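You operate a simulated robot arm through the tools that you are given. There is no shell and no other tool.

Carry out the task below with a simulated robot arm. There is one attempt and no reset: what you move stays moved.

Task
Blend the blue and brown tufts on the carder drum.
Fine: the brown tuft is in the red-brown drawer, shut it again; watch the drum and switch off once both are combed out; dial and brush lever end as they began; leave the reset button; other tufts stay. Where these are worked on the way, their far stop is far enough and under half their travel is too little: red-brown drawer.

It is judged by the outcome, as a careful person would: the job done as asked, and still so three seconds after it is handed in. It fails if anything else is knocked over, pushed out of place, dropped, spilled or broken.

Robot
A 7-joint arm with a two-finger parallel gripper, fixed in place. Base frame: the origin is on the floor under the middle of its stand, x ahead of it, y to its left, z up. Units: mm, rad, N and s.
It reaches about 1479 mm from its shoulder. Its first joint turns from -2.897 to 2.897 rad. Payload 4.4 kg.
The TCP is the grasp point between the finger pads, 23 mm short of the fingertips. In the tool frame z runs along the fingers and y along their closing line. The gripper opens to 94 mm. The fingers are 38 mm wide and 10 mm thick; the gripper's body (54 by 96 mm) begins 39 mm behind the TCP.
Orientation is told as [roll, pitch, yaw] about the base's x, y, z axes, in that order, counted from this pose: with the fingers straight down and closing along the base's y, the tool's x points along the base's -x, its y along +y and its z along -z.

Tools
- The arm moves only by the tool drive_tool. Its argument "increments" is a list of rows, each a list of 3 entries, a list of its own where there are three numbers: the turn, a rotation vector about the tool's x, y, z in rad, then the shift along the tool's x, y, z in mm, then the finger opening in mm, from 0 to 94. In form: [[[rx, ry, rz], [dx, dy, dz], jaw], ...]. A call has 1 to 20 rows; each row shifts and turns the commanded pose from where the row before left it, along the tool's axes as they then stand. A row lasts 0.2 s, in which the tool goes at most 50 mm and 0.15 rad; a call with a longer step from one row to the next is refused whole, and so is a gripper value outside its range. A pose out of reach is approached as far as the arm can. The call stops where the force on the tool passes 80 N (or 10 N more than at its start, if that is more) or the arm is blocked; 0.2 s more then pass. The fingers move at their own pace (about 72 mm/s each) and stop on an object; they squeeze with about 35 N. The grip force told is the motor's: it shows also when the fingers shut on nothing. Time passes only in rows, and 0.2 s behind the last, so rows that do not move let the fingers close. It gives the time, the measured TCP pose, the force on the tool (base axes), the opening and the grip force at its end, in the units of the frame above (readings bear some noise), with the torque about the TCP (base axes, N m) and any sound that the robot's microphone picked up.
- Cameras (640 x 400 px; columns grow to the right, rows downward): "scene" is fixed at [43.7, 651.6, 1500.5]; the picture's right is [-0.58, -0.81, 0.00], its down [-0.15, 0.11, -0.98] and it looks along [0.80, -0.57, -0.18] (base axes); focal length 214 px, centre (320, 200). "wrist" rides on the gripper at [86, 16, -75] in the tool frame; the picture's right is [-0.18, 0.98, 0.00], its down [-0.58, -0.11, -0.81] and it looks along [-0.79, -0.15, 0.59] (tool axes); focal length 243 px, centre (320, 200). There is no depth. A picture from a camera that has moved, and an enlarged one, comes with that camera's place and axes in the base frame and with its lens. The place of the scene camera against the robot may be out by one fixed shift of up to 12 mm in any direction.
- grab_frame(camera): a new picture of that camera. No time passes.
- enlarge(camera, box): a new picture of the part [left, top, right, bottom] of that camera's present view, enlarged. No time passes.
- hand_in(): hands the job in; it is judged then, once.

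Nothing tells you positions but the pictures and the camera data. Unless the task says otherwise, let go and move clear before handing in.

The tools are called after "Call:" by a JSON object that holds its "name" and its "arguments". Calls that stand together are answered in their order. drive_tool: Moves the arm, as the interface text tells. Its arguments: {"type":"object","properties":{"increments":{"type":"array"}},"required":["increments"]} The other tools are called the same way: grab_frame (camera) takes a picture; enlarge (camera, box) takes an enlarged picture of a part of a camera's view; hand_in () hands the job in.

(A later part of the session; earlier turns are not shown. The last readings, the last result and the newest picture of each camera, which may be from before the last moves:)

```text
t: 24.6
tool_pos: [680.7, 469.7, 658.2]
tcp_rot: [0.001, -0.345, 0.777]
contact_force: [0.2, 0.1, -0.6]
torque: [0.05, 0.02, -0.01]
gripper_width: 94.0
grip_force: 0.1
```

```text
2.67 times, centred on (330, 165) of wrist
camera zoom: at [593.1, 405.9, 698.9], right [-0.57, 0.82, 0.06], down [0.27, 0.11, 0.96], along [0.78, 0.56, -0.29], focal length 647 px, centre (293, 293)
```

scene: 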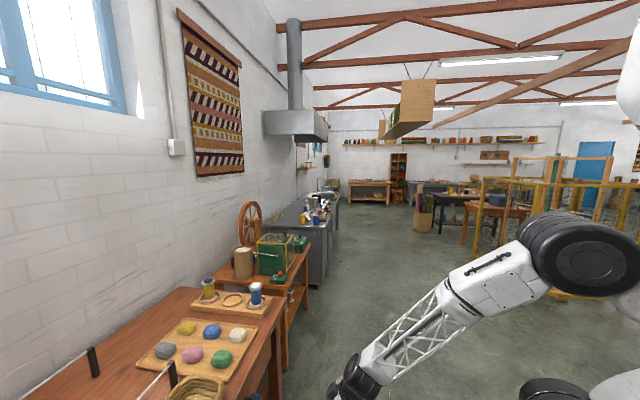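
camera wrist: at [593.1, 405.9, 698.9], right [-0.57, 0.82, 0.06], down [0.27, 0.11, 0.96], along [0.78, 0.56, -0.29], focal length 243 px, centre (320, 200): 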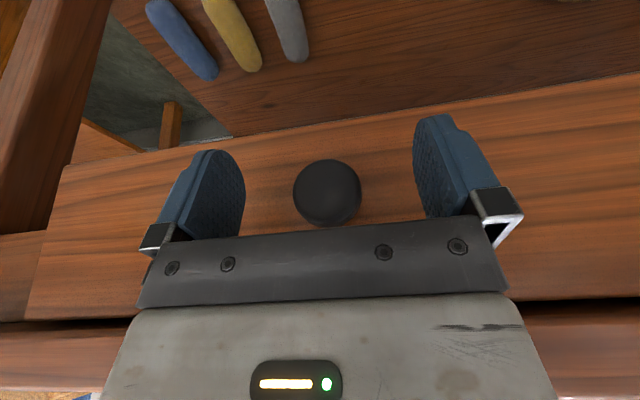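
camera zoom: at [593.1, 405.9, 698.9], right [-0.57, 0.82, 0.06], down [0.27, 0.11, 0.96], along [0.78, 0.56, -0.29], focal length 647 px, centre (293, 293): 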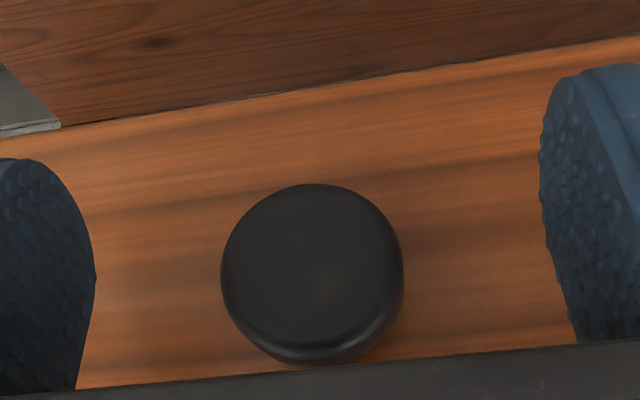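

The fingers need about 11 mm more overlap onto the knob. I'll tilt slightly more (to 0.5 rad) to keep the body clear of the bench edge, then move in.

Call:
{"name": "drive_tool", "arguments": {"increments": [[[0, -0.15, 0], [0, 0, 0], 94], [[0, 0, 0], [-4.4, 1.5, 3.5], 94], [[0, 0, 0], [-4.4, 1.5, 3.5], 94], [[0, 0, 0], [0, 0, 0], 94]]}}

Call:
{"name": "grab_frame", "arguments": {"camera": "wrist"}}

```text
t: 25.6
tool_pos: [688.5, 479.0, 656.6]
tcp_rot: [0.001, -0.495, 0.776]
contact_force: [0.0, 0.3, -0.1]
torque: [-0.02, 0.0, 0.0]
gripper_width: 94.1
grip_force: 0.1
```

```text
taken
camera wrist: at [595.7, 412.4, 680.2], right [-0.57, 0.81, 0.09], down [0.17, 0.01, 0.99], along [0.8, 0.58, -0.14], focal length 243 px, centre (320, 200)
```

wrist: 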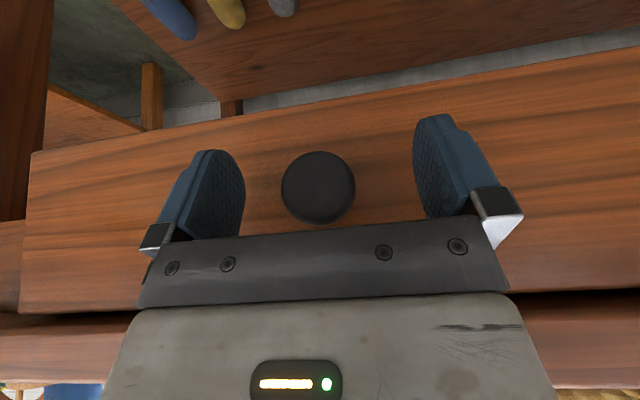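

No contact, and the knob is between the pads. I'll close on it.

Call:
{"name": "drive_tool", "arguments": {"increments": [[[0, 0, 0], [0, 0, 0], 20], [[0, 0, 0], [0, 0, 0], 20], [[0, 0, 0], [0, 0, 0], 20], [[0, 0, 0], [0, 0, 0], 20]]}}

Call:
{"name": "grab_frame", "arguments": {"camera": "wrist"}}

```text
t: 26.6
tool_pos: [688.7, 478.0, 654.7]
tcp_rot: [0.0, -0.495, 0.776]
contact_force: [44.5, -45.0, -7.6]
torque: [0.03, 0.16, -1.05]
gripper_width: 37.5
grip_force: 44.5
```

```text
taken
camera wrist: at [597.0, 411.0, 680.1], right [-0.57, 0.82, 0.09], down [0.17, 0.01, 0.99], along [0.8, 0.58, -0.14], focal length 243 px, centre (320, 200)
```

wrist: 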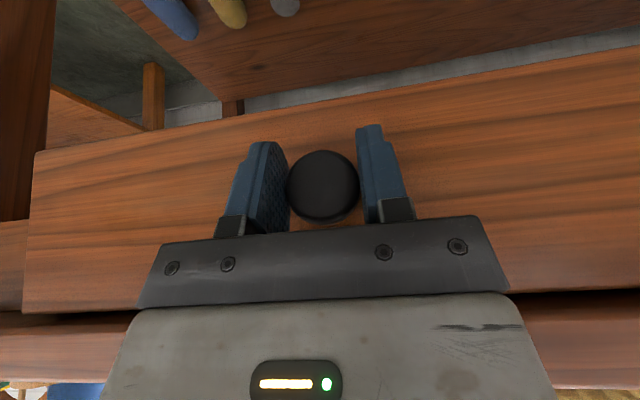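

The knob is gripped (37.5 mm), with a sideways load. I'll shift slightly to relieve it, then start pulling outward.

Call:
{"name": "drive_tool", "arguments": {"increments": [[[0, 0, 0], [0, -2, 0], 20], [[0, 0, 0], [0, 0, 0], 20]]}}

```text
t: 27.2
tool_pos: [690.1, 478.4, 656.5]
tcp_rot: [0.0, -0.495, 0.777]
contact_force: [36.7, -34.9, -9.3]
torque: [0.03, 0.18, -0.77]
gripper_width: 37.7
grip_force: 45.4
```

Call:
{"name": "drive_tool", "arguments": {"increments": [[[0, 0, 0], [0, -4, 0], 20], [[0, 0, 0], [0, 0, 0], 20], [[0, 0, 0], [4.4, 0, -2.4], 20], [[0, 0, 0], [8.8, 0, -4.75], 20]]}}

```text
t: 28.4
tool_pos: [678.9, 466.2, 655.2]
tcp_rot: [0.0, -0.494, 0.782]
contact_force: [-13.8, 15.8, 5.3]
torque: [0.24, -0.06, 0.26]
gripper_width: 37.3
grip_force: 44.8
stopped in row 4: the force on the tool passed its limit at 83 N (the readings are from after the stop); the commanded pose is now the measured one
```

Call:
{"name": "grab_frame", "arguments": {"camera": "wrist"}}

Call:
{"name": "drive_tool", "arguments": {"increments": [[[0, 0, 0], [3.5, 1.5, -1.9], 20], [[0, 0, 0], [4.4, 0, -2.4], 20], [[0, 0, 0], [4.4, 0, -2.4], 20], [[0, 0, 0], [4.4, 0, -2.4], 20]]}}

Call:
{"name": "grab_frame", "arguments": {"camera": "wrist"}}

```text
taken
camera wrist: at [587.2, 399.3, 680.5], right [-0.58, 0.81, 0.09], down [0.17, 0.01, 0.99], along [0.8, 0.58, -0.15], focal length 243 px, centre (320, 200)
```

wrist: 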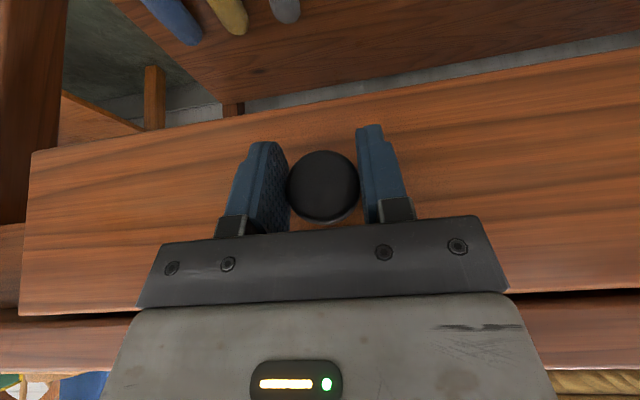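

```text
t: 29.4
tool_pos: [665.6, 454.0, 656.0]
tcp_rot: [0.0, -0.493, 0.779]
contact_force: [17.5, -16.9, -5.5]
torque: [0.23, -0.29, -0.54]
gripper_width: 37.3
grip_force: 45.1
```

```text
taken
camera wrist: at [573.4, 386.2, 680.5], right [-0.58, 0.81, 0.09], down [0.17, 0.01, 0.99], along [0.8, 0.58, -0.15], focal length 243 px, centre (320, 200)
```

wrist: 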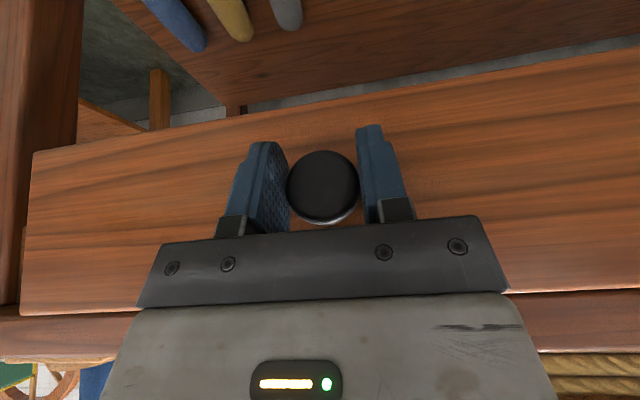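

The drawer is coming out with the gripper. I'll keep pulling.

Call:
{"name": "drive_tool", "arguments": {"increments": [[[0, 0, 0], [8, 0, -4.3], 20], [[0, 0, 0], [10.6, 0, -5.7], 20], [[0, 0, 0], [10.6, 0, -5.7], 20], [[0, 0, 0], [10.6, 0, -5.7], 20], [[0, 0, 0], [10.6, 0, -5.7], 20], [[0, 0, 0], [10.6, 0, -5.7], 20], [[0, 0, 0], [10.6, 0, -5.7], 20], [[0, 0, 0], [10.6, 0, -5.7], 20]]}}

Call:
{"name": "grab_frame", "arguments": {"camera": "wrist"}}

Call:
{"name": "grab_frame", "arguments": {"camera": "scene"}}

```text
t: 31.1
tool_pos: [604.4, 392.4, 657.1]
tcp_rot: [0.001, -0.493, 0.778]
contact_force: [12.1, -12.8, -3.7]
torque: [-0.25, 0.21, -0.23]
gripper_width: 37.6
grip_force: 45.2
stopped in row 8: the force on the tool passed its limit at 82 N (the readings are from after the stop); the commanded pose is now the measured one
```

```text
taken
camera wrist: at [512.4, 325.3, 680.5], right [-0.58, 0.81, 0.09], down [0.17, 0.01, 0.99], along [0.8, 0.58, -0.15], focal length 243 px, centre (320, 200)
```

wrist: 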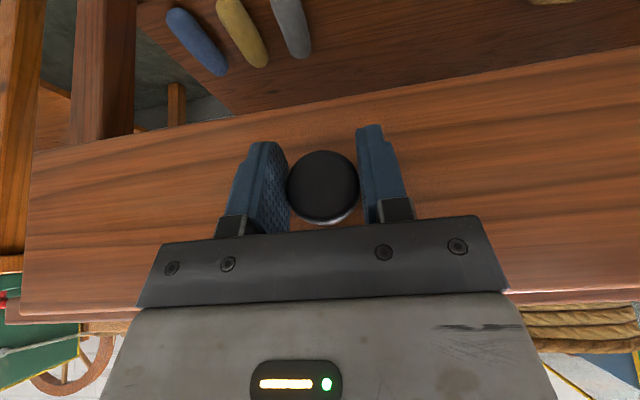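

```text
taken
```

scene: 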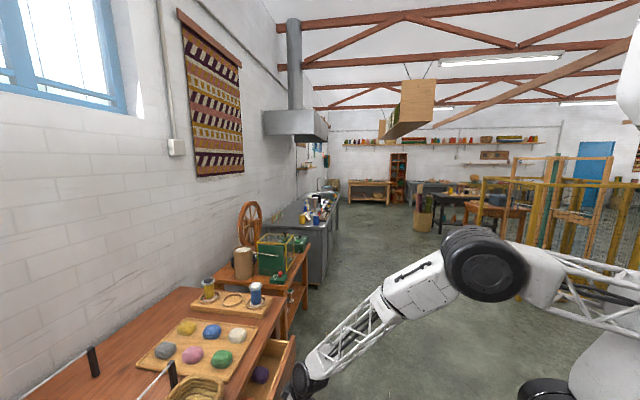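

The drawer is about 120 mm open and something is visible inside. I'll look closer.

Call:
{"name": "enlarge", "arguments": {"camera": "scene", "box": [180, 310, 340, 400]}}

Call:
{"name": "drive_tool", "arguments": {"increments": [[[0, 0, 0], [4.4, 0, -2.4], 20], [[0, 0, 0], [8.8, 0, -4.8], 20], [[0, 0, 0], [8.8, 0, -4.8], 20], [[0, 0, 0], [8.8, 0, -4.8], 20], [[0, 0, 0], [8.8, 0, -4.8], 20]]}}

```text
4.00 times, centred on (260, 355) of scene
camera zoom: at [43.7, 651.6, 1500.5], right [-0.58, -0.81, 0.0], down [-0.15, 0.11, -0.98], along [0.8, -0.57, -0.18], focal length 858 px, centre (560, -420)
```

zoom: 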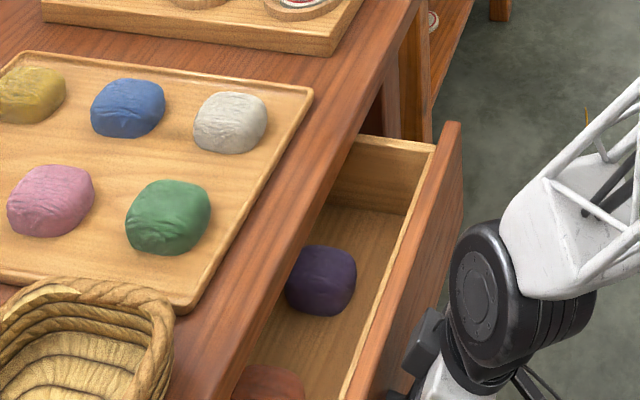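

```text
t: 32.3
tool_pos: [571.9, 360.3, 655.9]
tcp_rot: [0.001, -0.493, 0.778]
contact_force: [44.3, -41.4, -18.1]
torque: [-0.08, 0.19, -0.8]
gripper_width: 37.4
grip_force: 44.6
```

The drawer holds a purple and a brown tuft. I'll relieve the side load and continue pulling.

Call:
{"name": "drive_tool", "arguments": {"increments": [[[0, 0, 0], [4.4, -3, -2.4], 20], [[0, 0, 0], [8.8, -1, -4.8], 20], [[0, 0, 0], [8.8, 0, -4.8], 20], [[0, 0, 0], [8.8, 0, -4.8], 20], [[0, 0, 0], [8.8, 0, -4.8], 20]]}}

Call:
{"name": "enlarge", "arguments": {"camera": "scene", "box": [180, 310, 340, 400]}}

```text
t: 33.2
tool_pos: [549.8, 337.9, 655.9]
tcp_rot: [0.004, -0.49, 0.784]
contact_force: [-17.5, 19.0, 8.0]
torque: [0.23, 0.01, 0.3]
gripper_width: 37.6
grip_force: 45.1
stopped in row 4: the force on the tool passed its limit at 86 N (the readings are from after the stop); the commanded pose is now the measured one
```

```text
4.00 times, centred on (260, 355) of scene
camera zoom: at [43.7, 651.6, 1500.5], right [-0.58, -0.81, 0.0], down [-0.15, 0.11, -0.98], along [0.8, -0.57, -0.18], focal length 858 px, centre (560, -420)
```

zoom: 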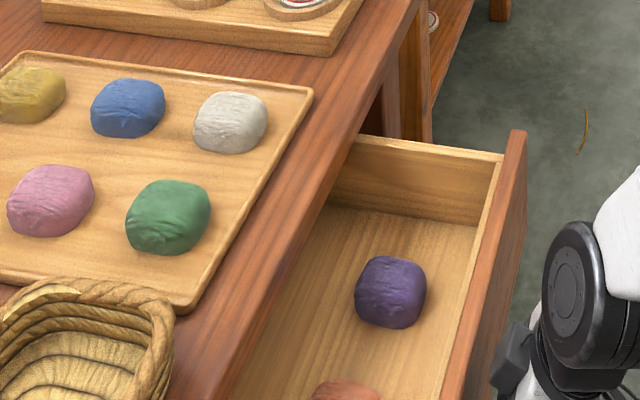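

About 198 mm out now. I'll see whether it's at its stop with a small further pull.

Call:
{"name": "drive_tool", "arguments": {"increments": [[[0, 0, 0], [0, 1, 0], 20], [[0, 0, 0], [4.4, 0, -2.4], 20], [[0, 0, 0], [4.4, 0, -2.4], 20], [[0, 0, 0], [4.4, 0, -2.4], 20]]}}

Call:
{"name": "grab_frame", "arguments": {"camera": "wrist"}}

```text
t: 34.2
tool_pos: [539.2, 327.7, 657.3]
tcp_rot: [0.004, -0.491, 0.78]
contact_force: [3.7, -1.1, -5.5]
torque: [-0.13, 0.26, -0.14]
gripper_width: 37.6
grip_force: 44.4
```

```text
taken
camera wrist: at [447.9, 259.9, 681.0], right [-0.58, 0.81, 0.09], down [0.17, 0.01, 0.98], along [0.8, 0.59, -0.15], focal length 243 px, centre (320, 200)
```

wrist: 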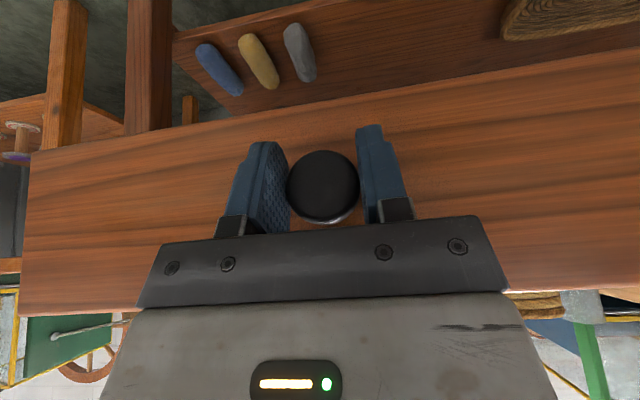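

Call:
{"name": "drive_tool", "arguments": {"increments": [[[0, 0, 0], [6, 0, -3.2], 20], [[0, 0, 0], [6, 0, -3.2], 20], [[0, 0, 0], [6, 0, -3.2], 20], [[0, 0, 0], [6, 0, -3.2], 20], [[0, 0, 0], [6, 0, -3.2], 20], [[0, 0, 0], [6, 0, -3.2], 20]]}}

Call:
{"name": "enlarge", "arguments": {"camera": "scene", "box": [180, 310, 340, 400]}}

Call:
{"name": "grab_frame", "arguments": {"camera": "scene"}}

```text
t: 35.6
tool_pos: [511.5, 297.8, 655.5]
tcp_rot: [0.003, -0.491, 0.784]
contact_force: [2.8, -1.0, 1.0]
torque: [0.03, 0.05, -0.25]
gripper_width: 37.4
grip_force: 44.9
```

```text
4.00 times, centred on (260, 355) of scene
camera zoom: at [43.7, 651.6, 1500.5], right [-0.58, -0.81, 0.0], down [-0.15, 0.11, -0.98], along [0.8, -0.57, -0.18], focal length 858 px, centre (560, -420)
```

zoom: 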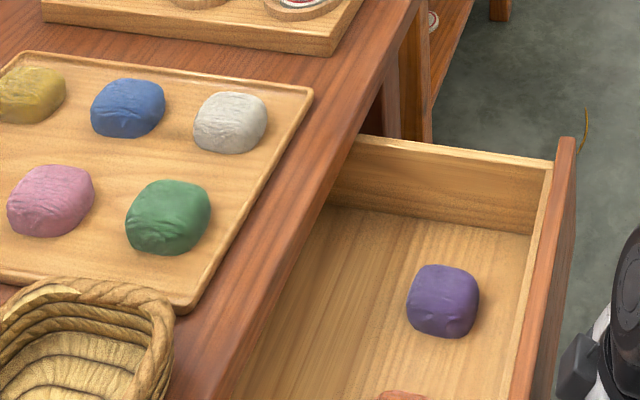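

```text
taken
```

scene: 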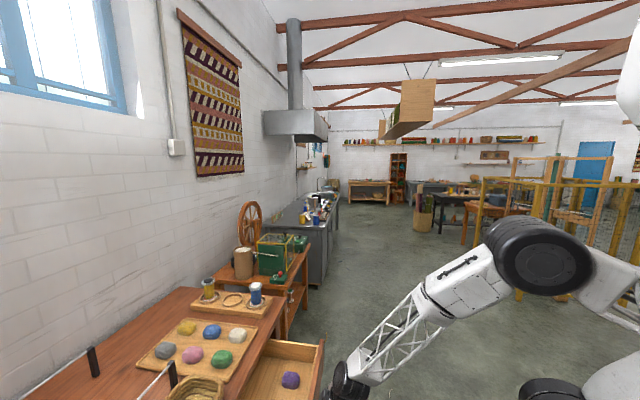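

About 253 mm open and still moving freely. I'll continue toward the stop gently.

Call:
{"name": "drive_tool", "arguments": {"increments": [[[0, 0, 0], [6, 0, -3.2], 20], [[0, 0, 0], [6, 0, -3.2], 20], [[0, 0, 0], [6, 0, -3.2], 20], [[0, 0, 0], [6, 0, -3.2], 20], [[0, 0, 0], [6, 0, -3.2], 20], [[0, 0, 0], [6, 0, -3.2], 20]]}}

Call:
{"name": "enlarge", "arguments": {"camera": "scene", "box": [180, 310, 340, 400]}}

```text
t: 37.0
tool_pos: [481.8, 269.8, 655.4]
tcp_rot: [0.004, -0.493, 0.785]
contact_force: [11.2, -10.1, 10.7]
torque: [0.04, -0.15, -0.55]
gripper_width: 37.7
grip_force: 45.2
```

```text
4.00 times, centred on (260, 355) of scene
camera zoom: at [43.7, 651.6, 1500.5], right [-0.58, -0.81, 0.0], down [-0.15, 0.11, -0.98], along [0.8, -0.57, -0.18], focal length 858 px, centre (560, -420)
```

zoom: 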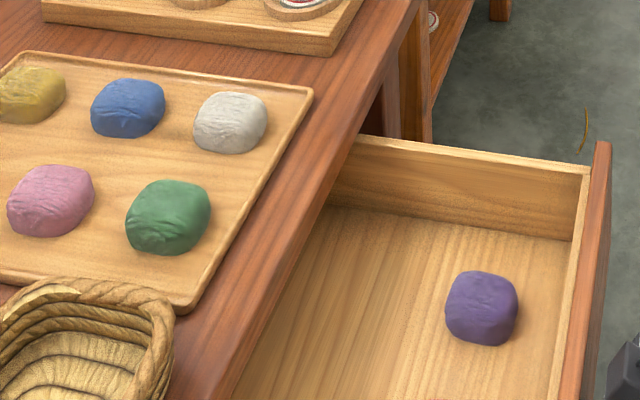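

About 294 mm open — plenty. I'll release the knob, back off and rise to look into the drawer from above.

Call:
{"name": "drive_tool", "arguments": {"increments": [[[0, 0, 0], [0, 0, 0], 94], [[0, 0, 0], [0, 0, 0], 94], [[0, 0, 0], [0, 0, -20], 94], [[0, 0, 0], [0, 0, -30], 94], [[0, 0, 0], [0, 0, -30], 94]]}}

Call:
{"name": "grab_frame", "arguments": {"camera": "wrist"}}

```text
t: 38.2
tool_pos: [456.4, 242.8, 726.2]
tcp_rot: [0.002, -0.492, 0.782]
contact_force: [0.4, -1.2, -0.1]
torque: [-0.01, -0.01, 0.05]
gripper_width: 94.0
grip_force: 0.1
```

```text
taken
camera wrist: at [364.5, 176.0, 752.0], right [-0.58, 0.81, 0.09], down [0.17, 0.01, 0.98], along [0.8, 0.59, -0.15], focal length 243 px, centre (320, 200)
```

wrist: 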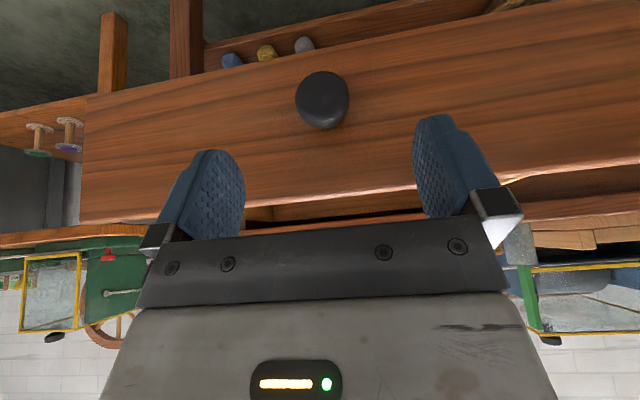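

Call:
{"name": "drive_tool", "arguments": {"increments": [[[0, 0.123, 0], [-10, 0, -18], 94], [[0, 0.123, 0], [-7, 0, -20], 94], [[0, 0.123, 0], [-5, 0, -22], 94], [[0, 0.123, 0], [-2, 0, -25], 94], [[0, 0, 0], [0, 0, -40], 94], [[0, 0, 0], [0, 0, -40], 94], [[0, 0, 0], [0, 0, -20], 94]]}}

Call:
{"name": "grab_frame", "arguments": {"camera": "wrist"}}

```text
t: 39.8
tool_pos: [453.5, 241.6, 915.5]
tcp_rot: [0.002, 0.004, 0.786]
contact_force: [0.0, -0.2, 0.4]
torque: [0.0, 0.02, -0.02]
gripper_width: 93.9
grip_force: 0.0
```

```text
taken
camera wrist: at [380.8, 191.5, 990.7], right [-0.56, 0.83, 0.0], down [0.49, 0.33, 0.8], along [0.66, 0.46, -0.59], focal length 243 px, centre (320, 200)
```

wrist: 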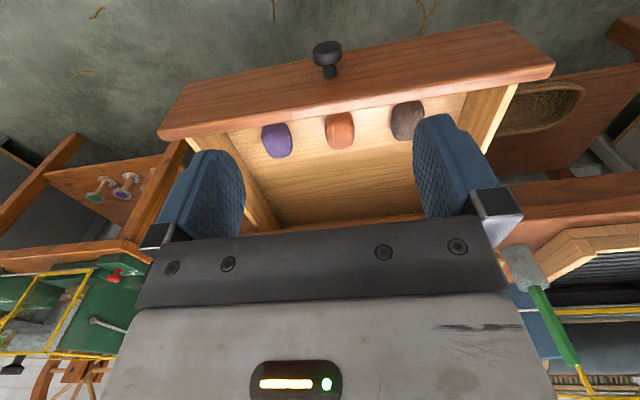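

The drawer holds three tufts: purple, an orange/rust one and a brown-grey one. I'll enlarge to decide which is brown.

Call:
{"name": "enlarge", "arguments": {"camera": "wrist", "box": [240, 80, 480, 200]}}

```text
2.67 times, centred on (360, 140) of wrist
camera zoom: at [380.8, 191.5, 990.7], right [-0.56, 0.83, 0.0], down [0.49, 0.33, 0.8], along [0.66, 0.46, -0.59], focal length 647 px, centre (213, 360)
```

zoom: 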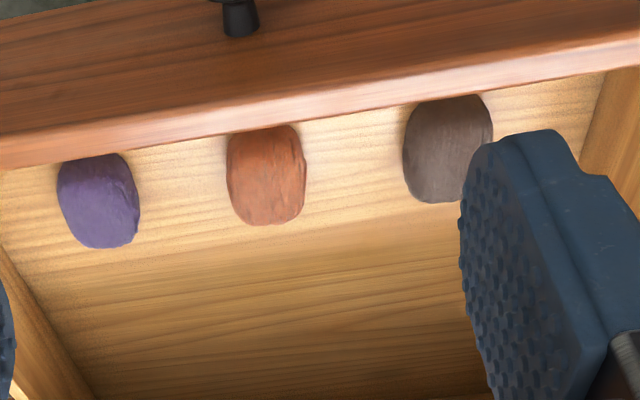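

The brown one is the rightmost in this picture (at about base (511, 477)). I'll move over it.

Call:
{"name": "drive_tool", "arguments": {"increments": [[[0, 0, 0], [-38, 25.6, 8], 94], [[0, 0, 0], [-38, 25.6, 8], 94], [[0, 0, 0], [-38, 25.6, 8], 94], [[0, 0, 0], [-38, 25.6, 8], 94], [[0, 0, 0], [-38, 25.6, 8], 94]]}}

Call:
{"name": "grab_frame", "arguments": {"camera": "wrist"}}

Call:
{"name": "enlarge", "arguments": {"camera": "wrist", "box": [200, 0, 440, 150]}}

```text
t: 41.0
tool_pos: [496.4, 466.3, 875.7]
tcp_rot: [0.002, 0.002, 0.784]
contact_force: [-1.1, 0.7, -0.1]
torque: [0.01, 0.0, -0.03]
gripper_width: 94.0
grip_force: 0.0
```

```text
taken
camera wrist: at [424.0, 416.4, 950.5], right [-0.56, 0.83, 0.0], down [0.49, 0.33, 0.81], along [0.66, 0.46, -0.59], focal length 243 px, centre (320, 200)
```

wrist: 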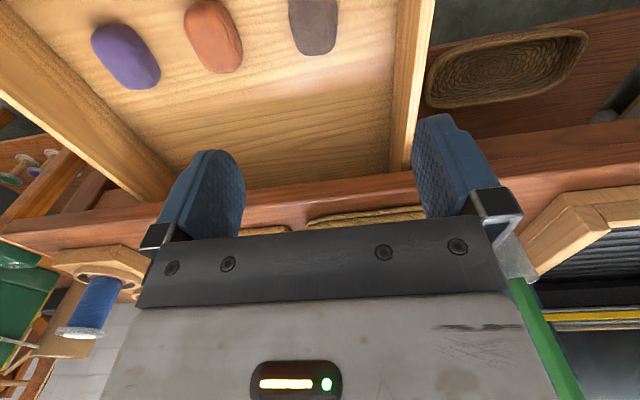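

```text
2.67 times, centred on (320, 75) of wrist
camera zoom: at [424.0, 416.4, 950.5], right [-0.56, 0.83, 0.0], down [0.49, 0.33, 0.81], along [0.66, 0.46, -0.59], focal length 647 px, centre (320, 533)
```

zoom: 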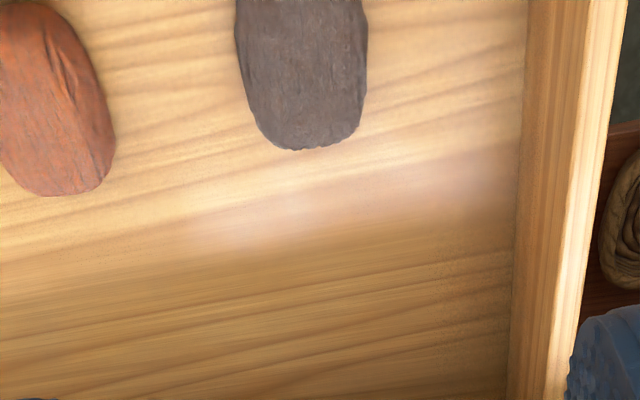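

The brown tuft is centred near L −178 (14 mm to the side of the tool axis), top at z≈650. I'll shift and lower partway for another look.

Call:
{"name": "drive_tool", "arguments": {"increments": [[[0, 0, 0], [0, -7, 38], 94], [[0, 0, 0], [0, -6, 38], 94], [[0, 0, 0], [0, 0, 38], 94]]}}

Call:
{"name": "grab_frame", "arguments": {"camera": "wrist"}}

Call:
{"name": "enlarge", "arguments": {"camera": "wrist", "box": [200, 0, 440, 150]}}

```text
t: 41.8
tool_pos: [508.5, 457.9, 761.8]
tcp_rot: [0.004, -0.002, 0.786]
contact_force: [-0.9, -0.1, -0.1]
torque: [-0.01, 0.02, 0.03]
gripper_width: 93.8
grip_force: 0.1
```

```text
taken
camera wrist: at [434.4, 407.1, 836.9], right [-0.56, 0.83, 0.0], down [0.49, 0.33, 0.81], along [0.66, 0.46, -0.59], focal length 243 px, centre (320, 200)
```

wrist: 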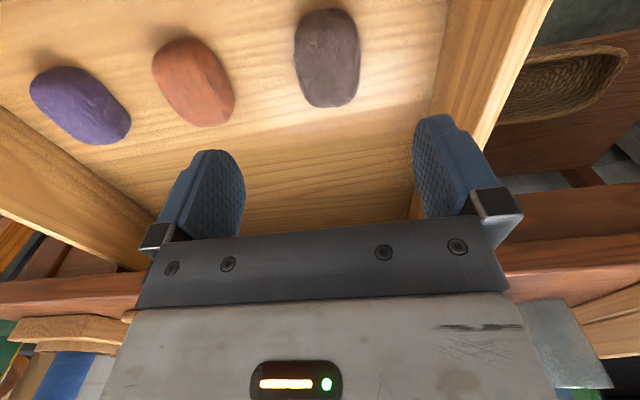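

```text
2.67 times, centred on (320, 75) of wrist
camera zoom: at [434.4, 407.1, 836.9], right [-0.56, 0.83, 0.0], down [0.49, 0.33, 0.81], along [0.66, 0.46, -0.59], focal length 647 px, centre (320, 533)
```

zoom: 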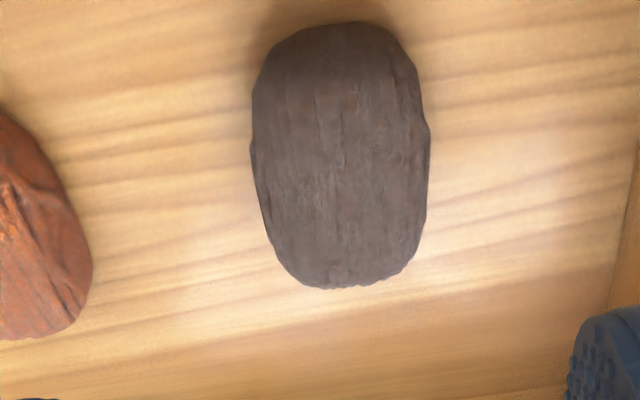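

Tuft is 52 mm wide, centred near the tool axis about 125 mm below. I'll descend with a 5 mm correction.

Call:
{"name": "drive_tool", "arguments": {"increments": [[[0, 0, 0], [0, 5, 40], 94], [[0, 0, 0], [0, 0, 40], 94], [[0, 0, 0], [0, 0, 25], 94], [[0, 0, 0], [0, 0, 10], 94], [[0, 0, 0], [0, 0, 5], 94]]}}

Call:
{"name": "grab_frame", "arguments": {"camera": "wrist"}}

```text
t: 42.8
tool_pos: [508.8, 464.7, 659.2]
tcp_rot: [0.003, -0.008, 0.785]
contact_force: [1.8, -1.5, 14.1]
torque: [-0.84, 1.17, 0.15]
gripper_width: 94.2
grip_force: 0.1
stopped in row 4: the force on the tool passed its limit at 110 N (the readings are from after the stop); the commanded pose is now the measured one
```

```text
taken
camera wrist: at [433.9, 414.7, 731.7], right [-0.56, 0.83, 0.0], down [0.48, 0.33, 0.81], along [0.67, 0.46, -0.58], focal length 243 px, centre (320, 200)
```

wrist: 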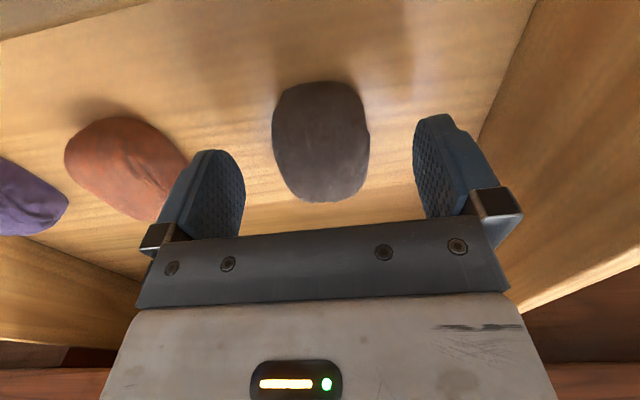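

The camera housing touched the top of the drawer front. I'll rise a bit, tilt the tool so the camera swings up and inward, and then go down.

Call:
{"name": "drive_tool", "arguments": {"increments": [[[0, 0, 0], [0, 0, -20], 94], [[0, 0, 0], [0, 0, -20], 94], [[0, 0.14, 0], [0, 0, 0], 94], [[0, 0.14, 0], [0, 0, 0], 94], [[0, 0.14, 0], [0, 0, 0], 94], [[0, 0, 0], [0, 0, 0], 94]]}}

Call:
{"name": "grab_frame", "arguments": {"camera": "wrist"}}

Call:
{"name": "enlarge", "arguments": {"camera": "scene", "box": [180, 280, 360, 400]}}

```text
t: 44.2
tool_pos: [507.1, 464.8, 697.3]
tcp_rot: [0.004, 0.412, 0.786]
contact_force: [-0.2, -0.5, -0.4]
torque: [-0.02, -0.01, 0.03]
gripper_width: 94.0
grip_force: 0.0
```

```text
taken
camera wrist: at [460.3, 440.6, 800.2], right [-0.58, 0.81, -0.07], down [0.68, 0.53, 0.51], along [0.45, 0.24, -0.86], focal length 243 px, centre (320, 200)
```

wrist: 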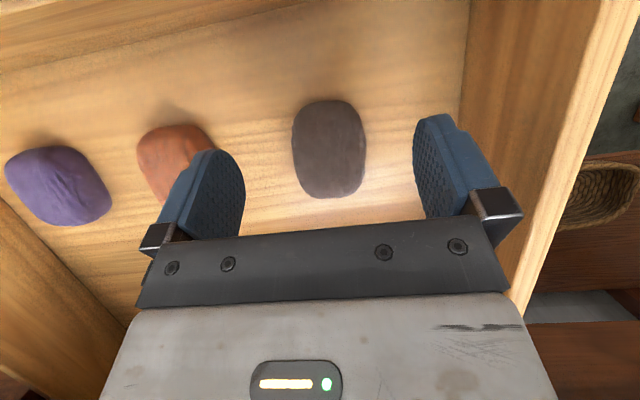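

```text
3.33 times, centred on (270, 340) of scene
camera zoom: at [43.7, 651.6, 1500.5], right [-0.58, -0.81, 0.0], down [-0.15, 0.11, -0.98], along [0.8, -0.57, -0.18], focal length 715 px, centre (487, -267)
```

zoom: 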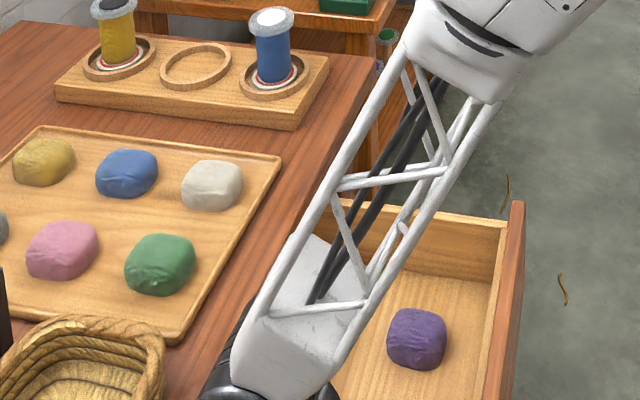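

The camera is clear now and the tuft lies directly below (about 65 mm). I'll descend vertically in steps.

Call:
{"name": "drive_tool", "arguments": {"increments": [[[0, 0, 0], [-8, 0, 18.3], 94], [[0, 0, 0], [-8, 0, 18.3], 94], [[0, 0, 0], [-4, 0, 9.2], 94]]}}

Call:
{"name": "grab_frame", "arguments": {"camera": "wrist"}}

Call:
{"name": "grab_frame", "arguments": {"camera": "scene"}}

```text
t: 45.0
tool_pos: [509.0, 465.5, 646.3]
tcp_rot: [0.004, 0.412, 0.785]
contact_force: [0.4, 0.2, -0.6]
torque: [0.01, 0.04, -0.01]
gripper_width: 93.7
grip_force: 0.0
```

```text
taken
camera wrist: at [460.3, 441.1, 749.9], right [-0.58, 0.81, -0.07], down [0.68, 0.53, 0.51], along [0.45, 0.24, -0.86], focal length 243 px, centre (320, 200)
```

wrist: 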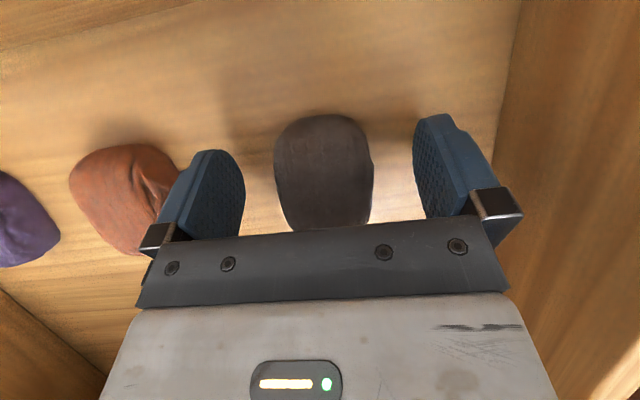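

```text
taken
```

scene: 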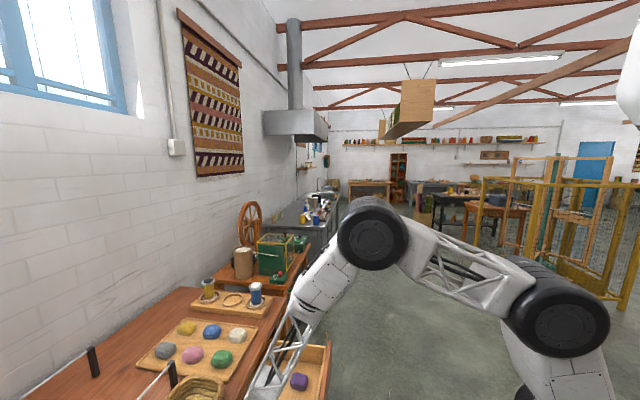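

The tuft is between the fingers. I'll lower a bit more in small steps, then close.

Call:
{"name": "drive_tool", "arguments": {"increments": [[[0, 0, 0], [-2, 0, 4.6], 94], [[0, 0, 0], [-2, 0, 4.6], 94], [[0, 0, 0], [-2, 0, 4.6], 94], [[0, 0, 0], [0, 0, 0], 94]]}}

Call:
{"name": "grab_frame", "arguments": {"camera": "wrist"}}

```text
t: 45.8
tool_pos: [511.9, 469.0, 640.5]
tcp_rot: [0.002, 0.402, 0.785]
contact_force: [0.2, 0.7, 9.8]
torque: [-0.26, -0.45, 0.21]
gripper_width: 94.0
grip_force: 0.0
stopped in row 3: the force on the tool passed its limit at 96 N (the readings are from after the stop); the commanded pose is now the measured one
```

```text
taken
camera wrist: at [463.3, 444.4, 742.9], right [-0.58, 0.82, -0.07], down [0.68, 0.52, 0.52], along [0.46, 0.25, -0.85], focal length 243 px, centre (320, 200)
```

wrist: 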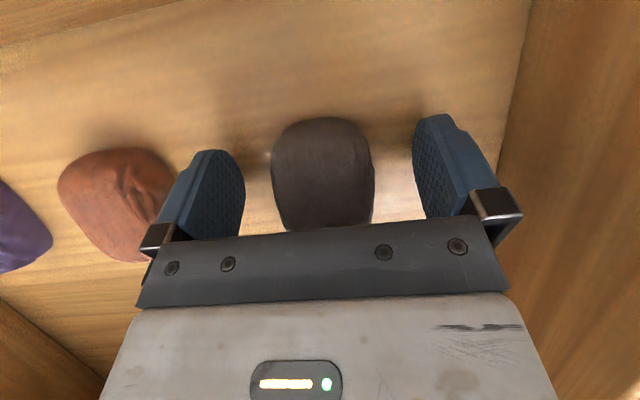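

The fingertips have reached the drawer floor (z≈612). I'll lift 3 mm and close on the tuft.

Call:
{"name": "drive_tool", "arguments": {"increments": [[[0, 0, 0], [1.2, 0, -2.8], 94], [[0, 0, 0], [0, 0, 0], 20], [[0, 0, 0], [0, 0, 0], 20], [[0, 0, 0], [0, 0, 0], 20], [[0, 0, 0], [0, 0, 0], 20], [[0, 0, 0], [0, 0, 0], 20]]}}

Call:
{"name": "grab_frame", "arguments": {"camera": "wrist"}}

```text
t: 47.2
tool_pos: [511.1, 469.7, 643.1]
tcp_rot: [0.002, 0.403, 0.785]
contact_force: [0.2, 0.4, -0.4]
torque: [0.02, -0.01, 0.01]
gripper_width: 52.0
grip_force: 35.2
```

```text
taken
camera wrist: at [463.1, 443.9, 745.5], right [-0.57, 0.82, -0.07], down [0.68, 0.52, 0.51], along [0.46, 0.25, -0.85], focal length 243 px, centre (320, 200)
```

wrist: 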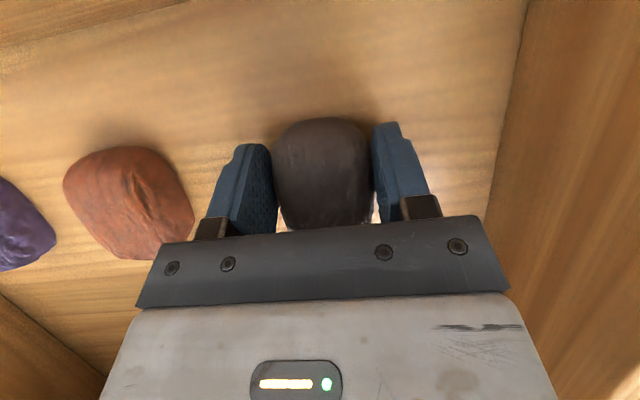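

Brown tuft gripped. Lifting straight up.

Call:
{"name": "drive_tool", "arguments": {"increments": [[[0, 0, 0], [5.9, 0, -13.8], 20], [[0, 0, 0], [11.8, 0, -27.6], 20], [[0, 0, 0], [15.7, 0, -36.8], 20], [[0, 0, 0], [15.7, 0, -36.8], 20], [[0, 0, 0], [15.7, 0, -36.8], 20], [[0, 0, 0], [15.7, 0, -36.8], 20], [[0, 0, 0], [15.7, 0, -36.8], 20]]}}

Call:
{"name": "grab_frame", "arguments": {"camera": "wrist"}}

```text
t: 48.8
tool_pos: [511.6, 468.0, 889.0]
tcp_rot: [0.003, 0.404, 0.786]
contact_force: [0.4, 0.5, -0.6]
torque: [-0.03, 0.02, 0.01]
gripper_width: 51.6
grip_force: 34.8
```

```text
taken
camera wrist: at [463.3, 443.0, 989.8], right [-0.57, 0.82, -0.07], down [0.68, 0.52, 0.51], along [0.46, 0.25, -0.86], focal length 243 px, centre (320, 200)
```

wrist: 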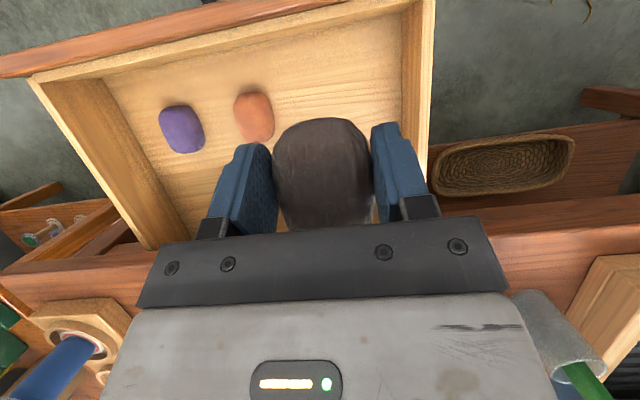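

Tuft held and clear. Next I straighten the tool, rise above the bench clutter, and head for the feed belt.

Call:
{"name": "drive_tool", "arguments": {"increments": [[[0, -0.135, 0], [10, 0, -37], 20], [[0, -0.135, 0], [8, 0, -39], 20], [[0, -0.134, 0], [3, 0, -40], 20], [[0, 0, 0], [0, 0, -40], 20], [[0, 0, 0], [0, 0, 0], 20]]}}

Call:
{"name": "grab_frame", "arguments": {"camera": "wrist"}}

```text
t: 50.0
tool_pos: [518.9, 475.4, 1046.4]
tcp_rot: [0.002, -0.002, 0.785]
contact_force: [0.3, -0.6, 0.3]
torque: [-0.03, 0.02, 0.01]
gripper_width: 51.3
grip_force: 34.6
```

```text
taken
camera wrist: at [445.5, 424.9, 1120.4], right [-0.56, 0.83, 0.0], down [0.49, 0.33, 0.81], along [0.67, 0.46, -0.59], focal length 243 px, centre (320, 200)
```

wrist: 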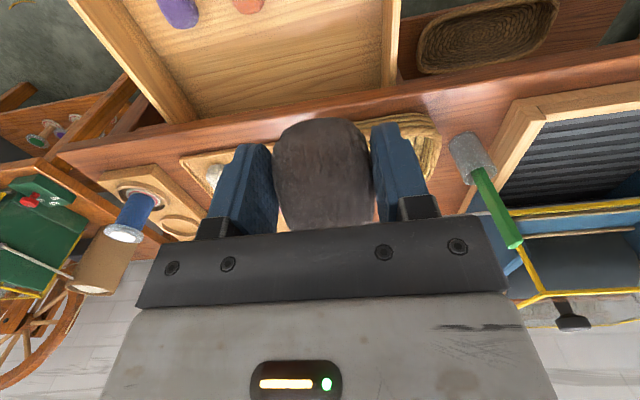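

Now I move diagonally toward the feed belt at this height.

Call:
{"name": "drive_tool", "arguments": {"increments": [[[0, 0, 0], [-20, 37.8, 0], 20], [[0, 0, 0], [-20, 37.8, 0], 20], [[0, 0, 0], [-20, 37.8, 0], 20], [[0, 0, 0], [-20, 37.8, 0], 20], [[0, 0, 0], [-20, 37.8, 0], 20], [[0, 0, 0], [-20, 37.8, 0], 20], [[0, 0, 0], [-25, 37.8, 0], 20], [[0, 0, 0], [-25, 37.8, 0], 20], [[0, 0, 0], [-25, 37.8, 0], 20], [[0, 0, 0], [-25, 37.8, 0], 20]]}}

Call:
{"name": "grab_frame", "arguments": {"camera": "wrist"}}

```text
t: 52.2
tool_pos: [407.0, 898.3, 1047.8]
tcp_rot: [0.003, -0.004, 0.784]
contact_force: [-0.2, 0.2, 0.8]
torque: [-0.01, -0.02, 0.03]
gripper_width: 51.2
grip_force: 34.9
```

```text
taken
camera wrist: at [332.8, 848.3, 1121.9], right [-0.56, 0.83, 0.0], down [0.49, 0.33, 0.81], along [0.67, 0.46, -0.59], focal length 243 px, centre (320, 200)
```

wrist: 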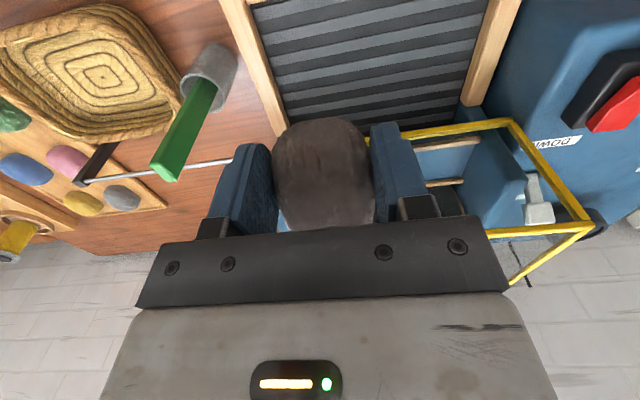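

Above the front part of the belt now (L≈207, F≈306). I'll go 36 mm farther in and start descending.

Call:
{"name": "drive_tool", "arguments": {"increments": [[[0, 0, 0], [-36, 0, 10], 20], [[0, 0, 0], [0, 0, 40], 20], [[0, 0, 0], [0, 0, 40], 20], [[0, 0, 0], [0, 0, 40], 20], [[0, 0, 0], [0, 0, 30], 20]]}}

Call:
{"name": "grab_frame", "arguments": {"camera": "wrist"}}

Call:
{"name": "grab_frame", "arguments": {"camera": "scene"}}

```text
t: 53.4
tool_pos: [431.4, 922.8, 886.5]
tcp_rot: [0.001, -0.004, 0.786]
contact_force: [0.3, 1.2, 1.3]
torque: [0.01, 0.0, 0.02]
gripper_width: 51.1
grip_force: 35.5
```

```text
taken
camera wrist: at [358.1, 873.5, 962.2], right [-0.56, 0.83, 0.0], down [0.49, 0.33, 0.81], along [0.67, 0.46, -0.59], focal length 243 px, centre (320, 200)
```

wrist: 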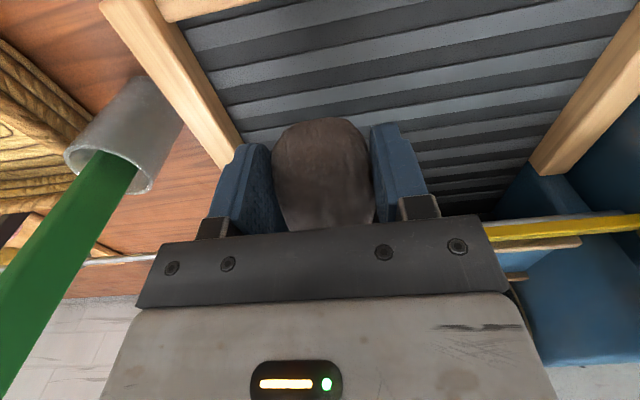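

```text
taken
```

scene: 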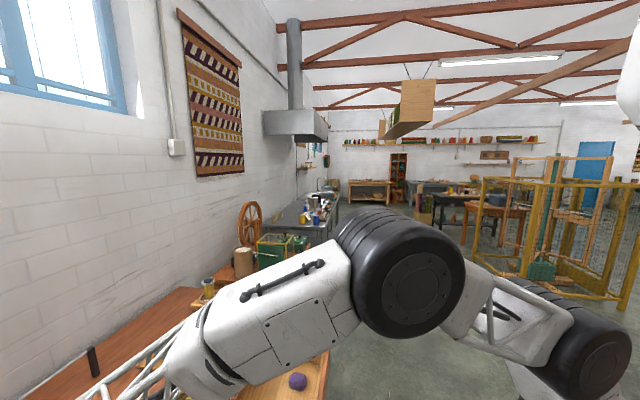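

Positioned above the belt with clear margins. I'll descend in small steps until light contact.

Call:
{"name": "drive_tool", "arguments": {"increments": [[[0, 0, 0], [0, 0, 20], 20], [[0, 0, 0], [0, 0, 12], 20], [[0, 0, 0], [0, 0, 6], 20], [[0, 0, 0], [0, 0, 4], 20], [[0, 0, 0], [0, 0, 0], 20]]}}

Call:
{"name": "drive_tool", "arguments": {"increments": [[[0, 0, 0], [0, 0, 4], 20], [[0, 0, 0], [0, 0, 0], 20]]}}

Call:
{"name": "grab_frame", "arguments": {"camera": "wrist"}}

```text
t: 54.6
tool_pos: [432.1, 923.2, 844.9]
tcp_rot: [0.002, -0.002, 0.787]
contact_force: [-0.9, 0.9, 0.4]
torque: [0.0, 0.01, 0.0]
gripper_width: 51.1
grip_force: 35.2
```

```text
t: 55.2
tool_pos: [431.6, 923.2, 840.9]
tcp_rot: [0.002, -0.002, 0.785]
contact_force: [-0.2, -1.0, -0.8]
torque: [0.01, 0.0, 0.01]
gripper_width: 51.2
grip_force: 34.3
```

```text
taken
camera wrist: at [358.8, 873.5, 915.8], right [-0.56, 0.83, 0.0], down [0.49, 0.33, 0.81], along [0.67, 0.46, -0.59], focal length 243 px, centre (320, 200)
```

wrist: 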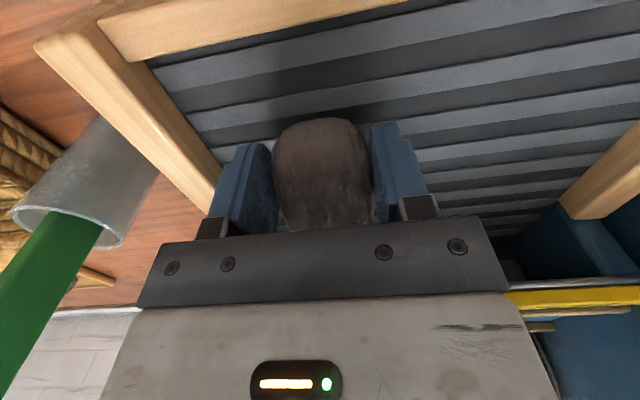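

Call:
{"name": "drive_tool", "arguments": {"increments": [[[0, 0, 0], [0, 0, 5], 20], [[0, 0, 0], [0, 0, 0], 20]]}}

Call:
{"name": "drive_tool", "arguments": {"increments": [[[0, 0, 0], [0, 0, 4], 20], [[0, 0, 0], [0, 0, 0], 20]]}}

Call:
{"name": "drive_tool", "arguments": {"increments": [[[0, 0, 0], [0, 0, 4], 20], [[0, 0, 0], [0, 0, 0], 20]]}}

```text
t: 55.8
tool_pos: [432.9, 923.7, 838.4]
tcp_rot: [0.004, -0.004, 0.784]
contact_force: [1.0, 0.8, 7.5]
torque: [0.02, 0.07, -0.01]
gripper_width: 51.2
grip_force: 34.4
```

```text
t: 56.4
tool_pos: [434.0, 925.1, 836.0]
tcp_rot: [0.006, -0.008, 0.787]
contact_force: [1.2, 2.8, 45.6]
torque: [-0.02, 0.35, -0.01]
gripper_width: 51.3
grip_force: 34.8
```

```text
t: 57.0
tool_pos: [432.3, 923.9, 829.7]
tcp_rot: [0.002, -0.005, 0.785]
contact_force: [1.6, 3.4, 49.2]
torque: [-0.28, 0.31, -0.02]
gripper_width: 51.7
grip_force: 35.4
```

Contact reached and the tuft is pressed on the belt. I'll ease up slightly and open the fingers.

Call:
{"name": "drive_tool", "arguments": {"increments": [[[0, 0, 0], [0, 0, -3], 20], [[0, 0, 0], [0, 0, 0], 60], [[0, 0, 0], [0, 0, 0], 84], [[0, 0, 0], [0, 0, 0], 84], [[0, 0, 0], [0, 0, -20], 84], [[0, 0, 0], [0, 0, -30], 84], [[0, 0, 0], [0, 0, -40], 84]]}}

Call:
{"name": "grab_frame", "arguments": {"camera": "wrist"}}

```text
t: 58.6
tool_pos: [433.9, 922.2, 920.3]
tcp_rot: [0.001, 0.001, 0.785]
contact_force: [-0.2, -0.2, -0.3]
torque: [0.01, 0.0, -0.01]
gripper_width: 84.3
grip_force: 0.1
```

```text
taken
camera wrist: at [359.6, 872.7, 995.1], right [-0.56, 0.83, 0.0], down [0.49, 0.33, 0.81], along [0.67, 0.46, -0.59], focal length 243 px, centre (320, 200)
```

wrist: 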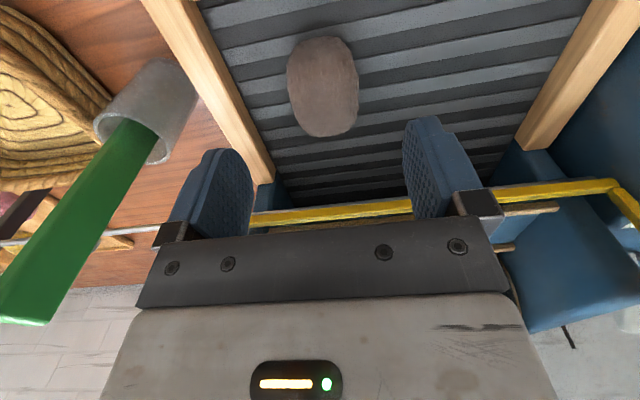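

Brown tuft now rests on the belt. Next I go back and shut the drawer: rise, return in front of it, with fingers closed for pushing.

Call:
{"name": "drive_tool", "arguments": {"increments": [[[0, 0, 0], [0, 0, -45], 84], [[0, 0, 0], [0, 0, -45], 84], [[0, 0, 0], [0, 0, -40], 84], [[0, 0, 0], [30.5, -33.1, 0], 40], [[0, 0, 0], [30.5, -33.1, 0], 0], [[0, 0, 0], [30.5, -33.1, 0], 0], [[0, 0, 0], [30.5, -33.1, 0], 0], [[0, 0, 0], [30.5, -33.1, 0], 0], [[0, 0, 0], [30.5, -33.1, 0], 0], [[0, 0, 0], [30.5, -33.1, 0], 0], [[0, 0, 0], [30.5, -33.1, 0], 0], [[0, 0, 0], [30.5, -33.1, 0], 0], [[0, 0, 0], [30.5, -33.1, 0], 0]]}}

Call:
{"name": "grab_frame", "arguments": {"camera": "wrist"}}

```text
t: 61.4
tool_pos: [449.7, 474.2, 1050.1]
tcp_rot: [0.003, -0.003, 0.786]
contact_force: [-0.4, -0.2, -0.2]
torque: [0.0, 0.02, 0.01]
gripper_width: 0.0
grip_force: 34.8
```

```text
taken
camera wrist: at [376.2, 424.0, 1124.3], right [-0.56, 0.83, 0.0], down [0.49, 0.33, 0.81], along [0.67, 0.46, -0.59], focal length 243 px, centre (320, 200)
```

wrist: 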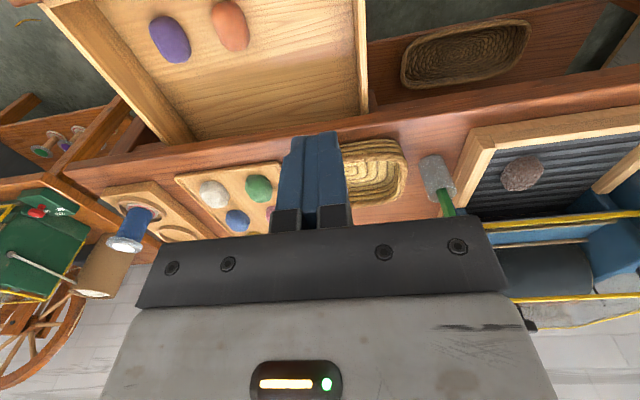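

Call:
{"name": "drive_tool", "arguments": {"increments": [[[0, 0, 0], [30.5, -33.1, 10], 0], [[0, 0, 0], [30.5, -33.1, 10], 0], [[0, 0, 0], [30.5, -33.1, 10], 0], [[0, 0, 0], [30.5, -33.1, 10], 0], [[0, 0, 0], [30.5, -33.1, 10], 0], [[0, 0, 0], [0, 0, 40], 0], [[0, 0, 0], [0, 0, 40], 0]]}}

Call:
{"name": "grab_frame", "arguments": {"camera": "wrist"}}

```text
t: 63.0
tool_pos: [457.9, 249.4, 919.5]
tcp_rot: [0.002, -0.003, 0.784]
contact_force: [0.0, -0.2, 0.1]
torque: [-0.01, -0.04, 0.0]
gripper_width: 0.1
grip_force: 35.4
```

```text
taken
camera wrist: at [385.6, 198.3, 993.8], right [-0.56, 0.83, 0.0], down [0.49, 0.33, 0.81], along [0.67, 0.46, -0.59], focal length 243 px, centre (320, 200)
```

wrist: 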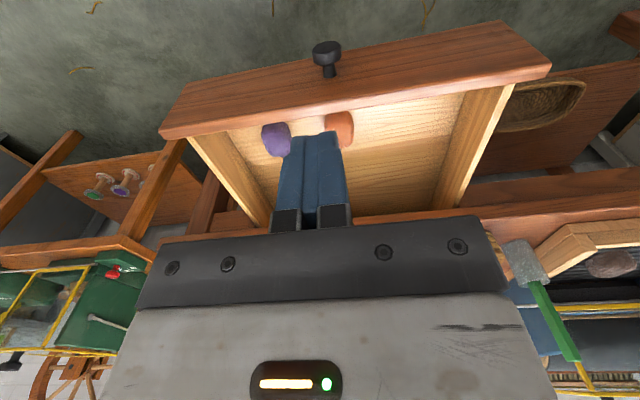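

Knob is in view at F≈−70. I'll descend just in front of it, tilting the tool to about 0.45 rad.

Call:
{"name": "drive_tool", "arguments": {"increments": [[[0, 0, 0], [8, 0, 40], 0], [[0, 0, 0], [0, 0, 40], 0], [[0, 0, 0], [0, 0, 40], 0], [[0, -0.15, 0], [0, 0, 25], 0], [[0, -0.15, 0], [4, 0, 25], 0], [[0, -0.15, 0], [7, 0, 24], 0]]}}

Call:
{"name": "grab_frame", "arguments": {"camera": "wrist"}}

```text
t: 64.6
tool_pos: [402.1, 218.0, 615.9]
tcp_rot: [0.077, -0.232, 0.758]
contact_force: [0.4, -0.7, 0.8]
torque: [-0.04, 0.03, -0.02]
gripper_width: 0.0
grip_force: 34.9
stopped in row 6: the arm was blocked; the commanded pose is now the measured one
```

```text
taken
camera wrist: at [320.5, 155.4, 669.3], right [-0.56, 0.82, 0.12], down [0.4, 0.14, 0.91], along [0.73, 0.55, -0.4], focal length 243 px, centre (320, 200)
```

wrist: 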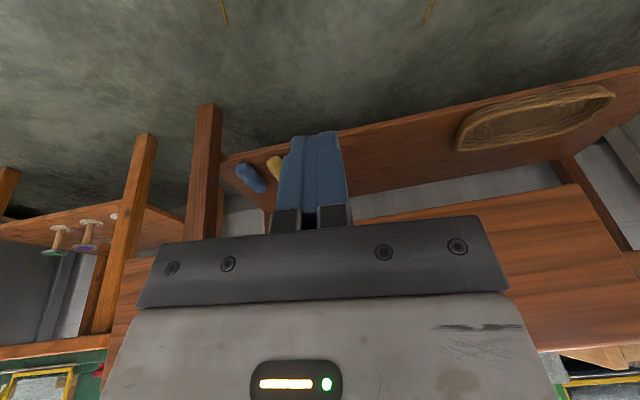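

Too close to the base again — the arm folded. I'm in front of the drawer though, so I'll correct the orientation and move forward and up toward the knob.

Call:
{"name": "drive_tool", "arguments": {"increments": [[[0.07, -0.067, -0.029], [-15, -3, -5], 0], [[0, 0, 0], [-20, -5, -7], 0], [[0, 0, 0], [-20, -5, -7], 0], [[0, 0, 0], [-18, -5, -6], 0], [[0, 0, 0], [0, 0, 0], 0]]}}

Call:
{"name": "grab_frame", "arguments": {"camera": "wrist"}}

```text
t: 65.8
tool_pos: [461.1, 249.4, 659.9]
tcp_rot: [-0.002, -0.301, 0.785]
contact_force: [0.0, -0.1, 0.3]
torque: [-0.02, -0.01, -0.02]
gripper_width: 0.0
grip_force: 35.0
```

```text
taken
camera wrist: at [374.3, 186.9, 706.0], right [-0.57, 0.82, 0.05], down [0.3, 0.15, 0.94], along [0.76, 0.55, -0.33], focal length 243 px, centre (320, 200)
```

wrist: 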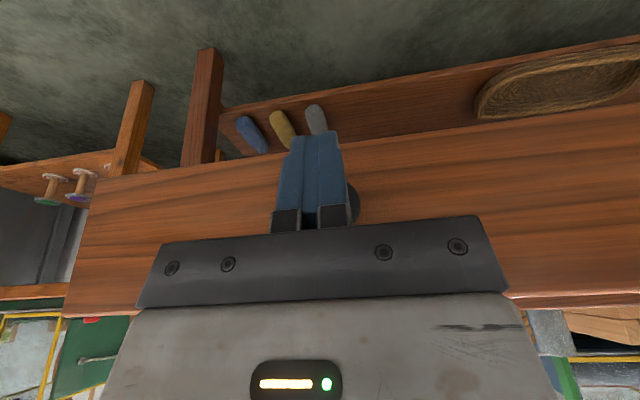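

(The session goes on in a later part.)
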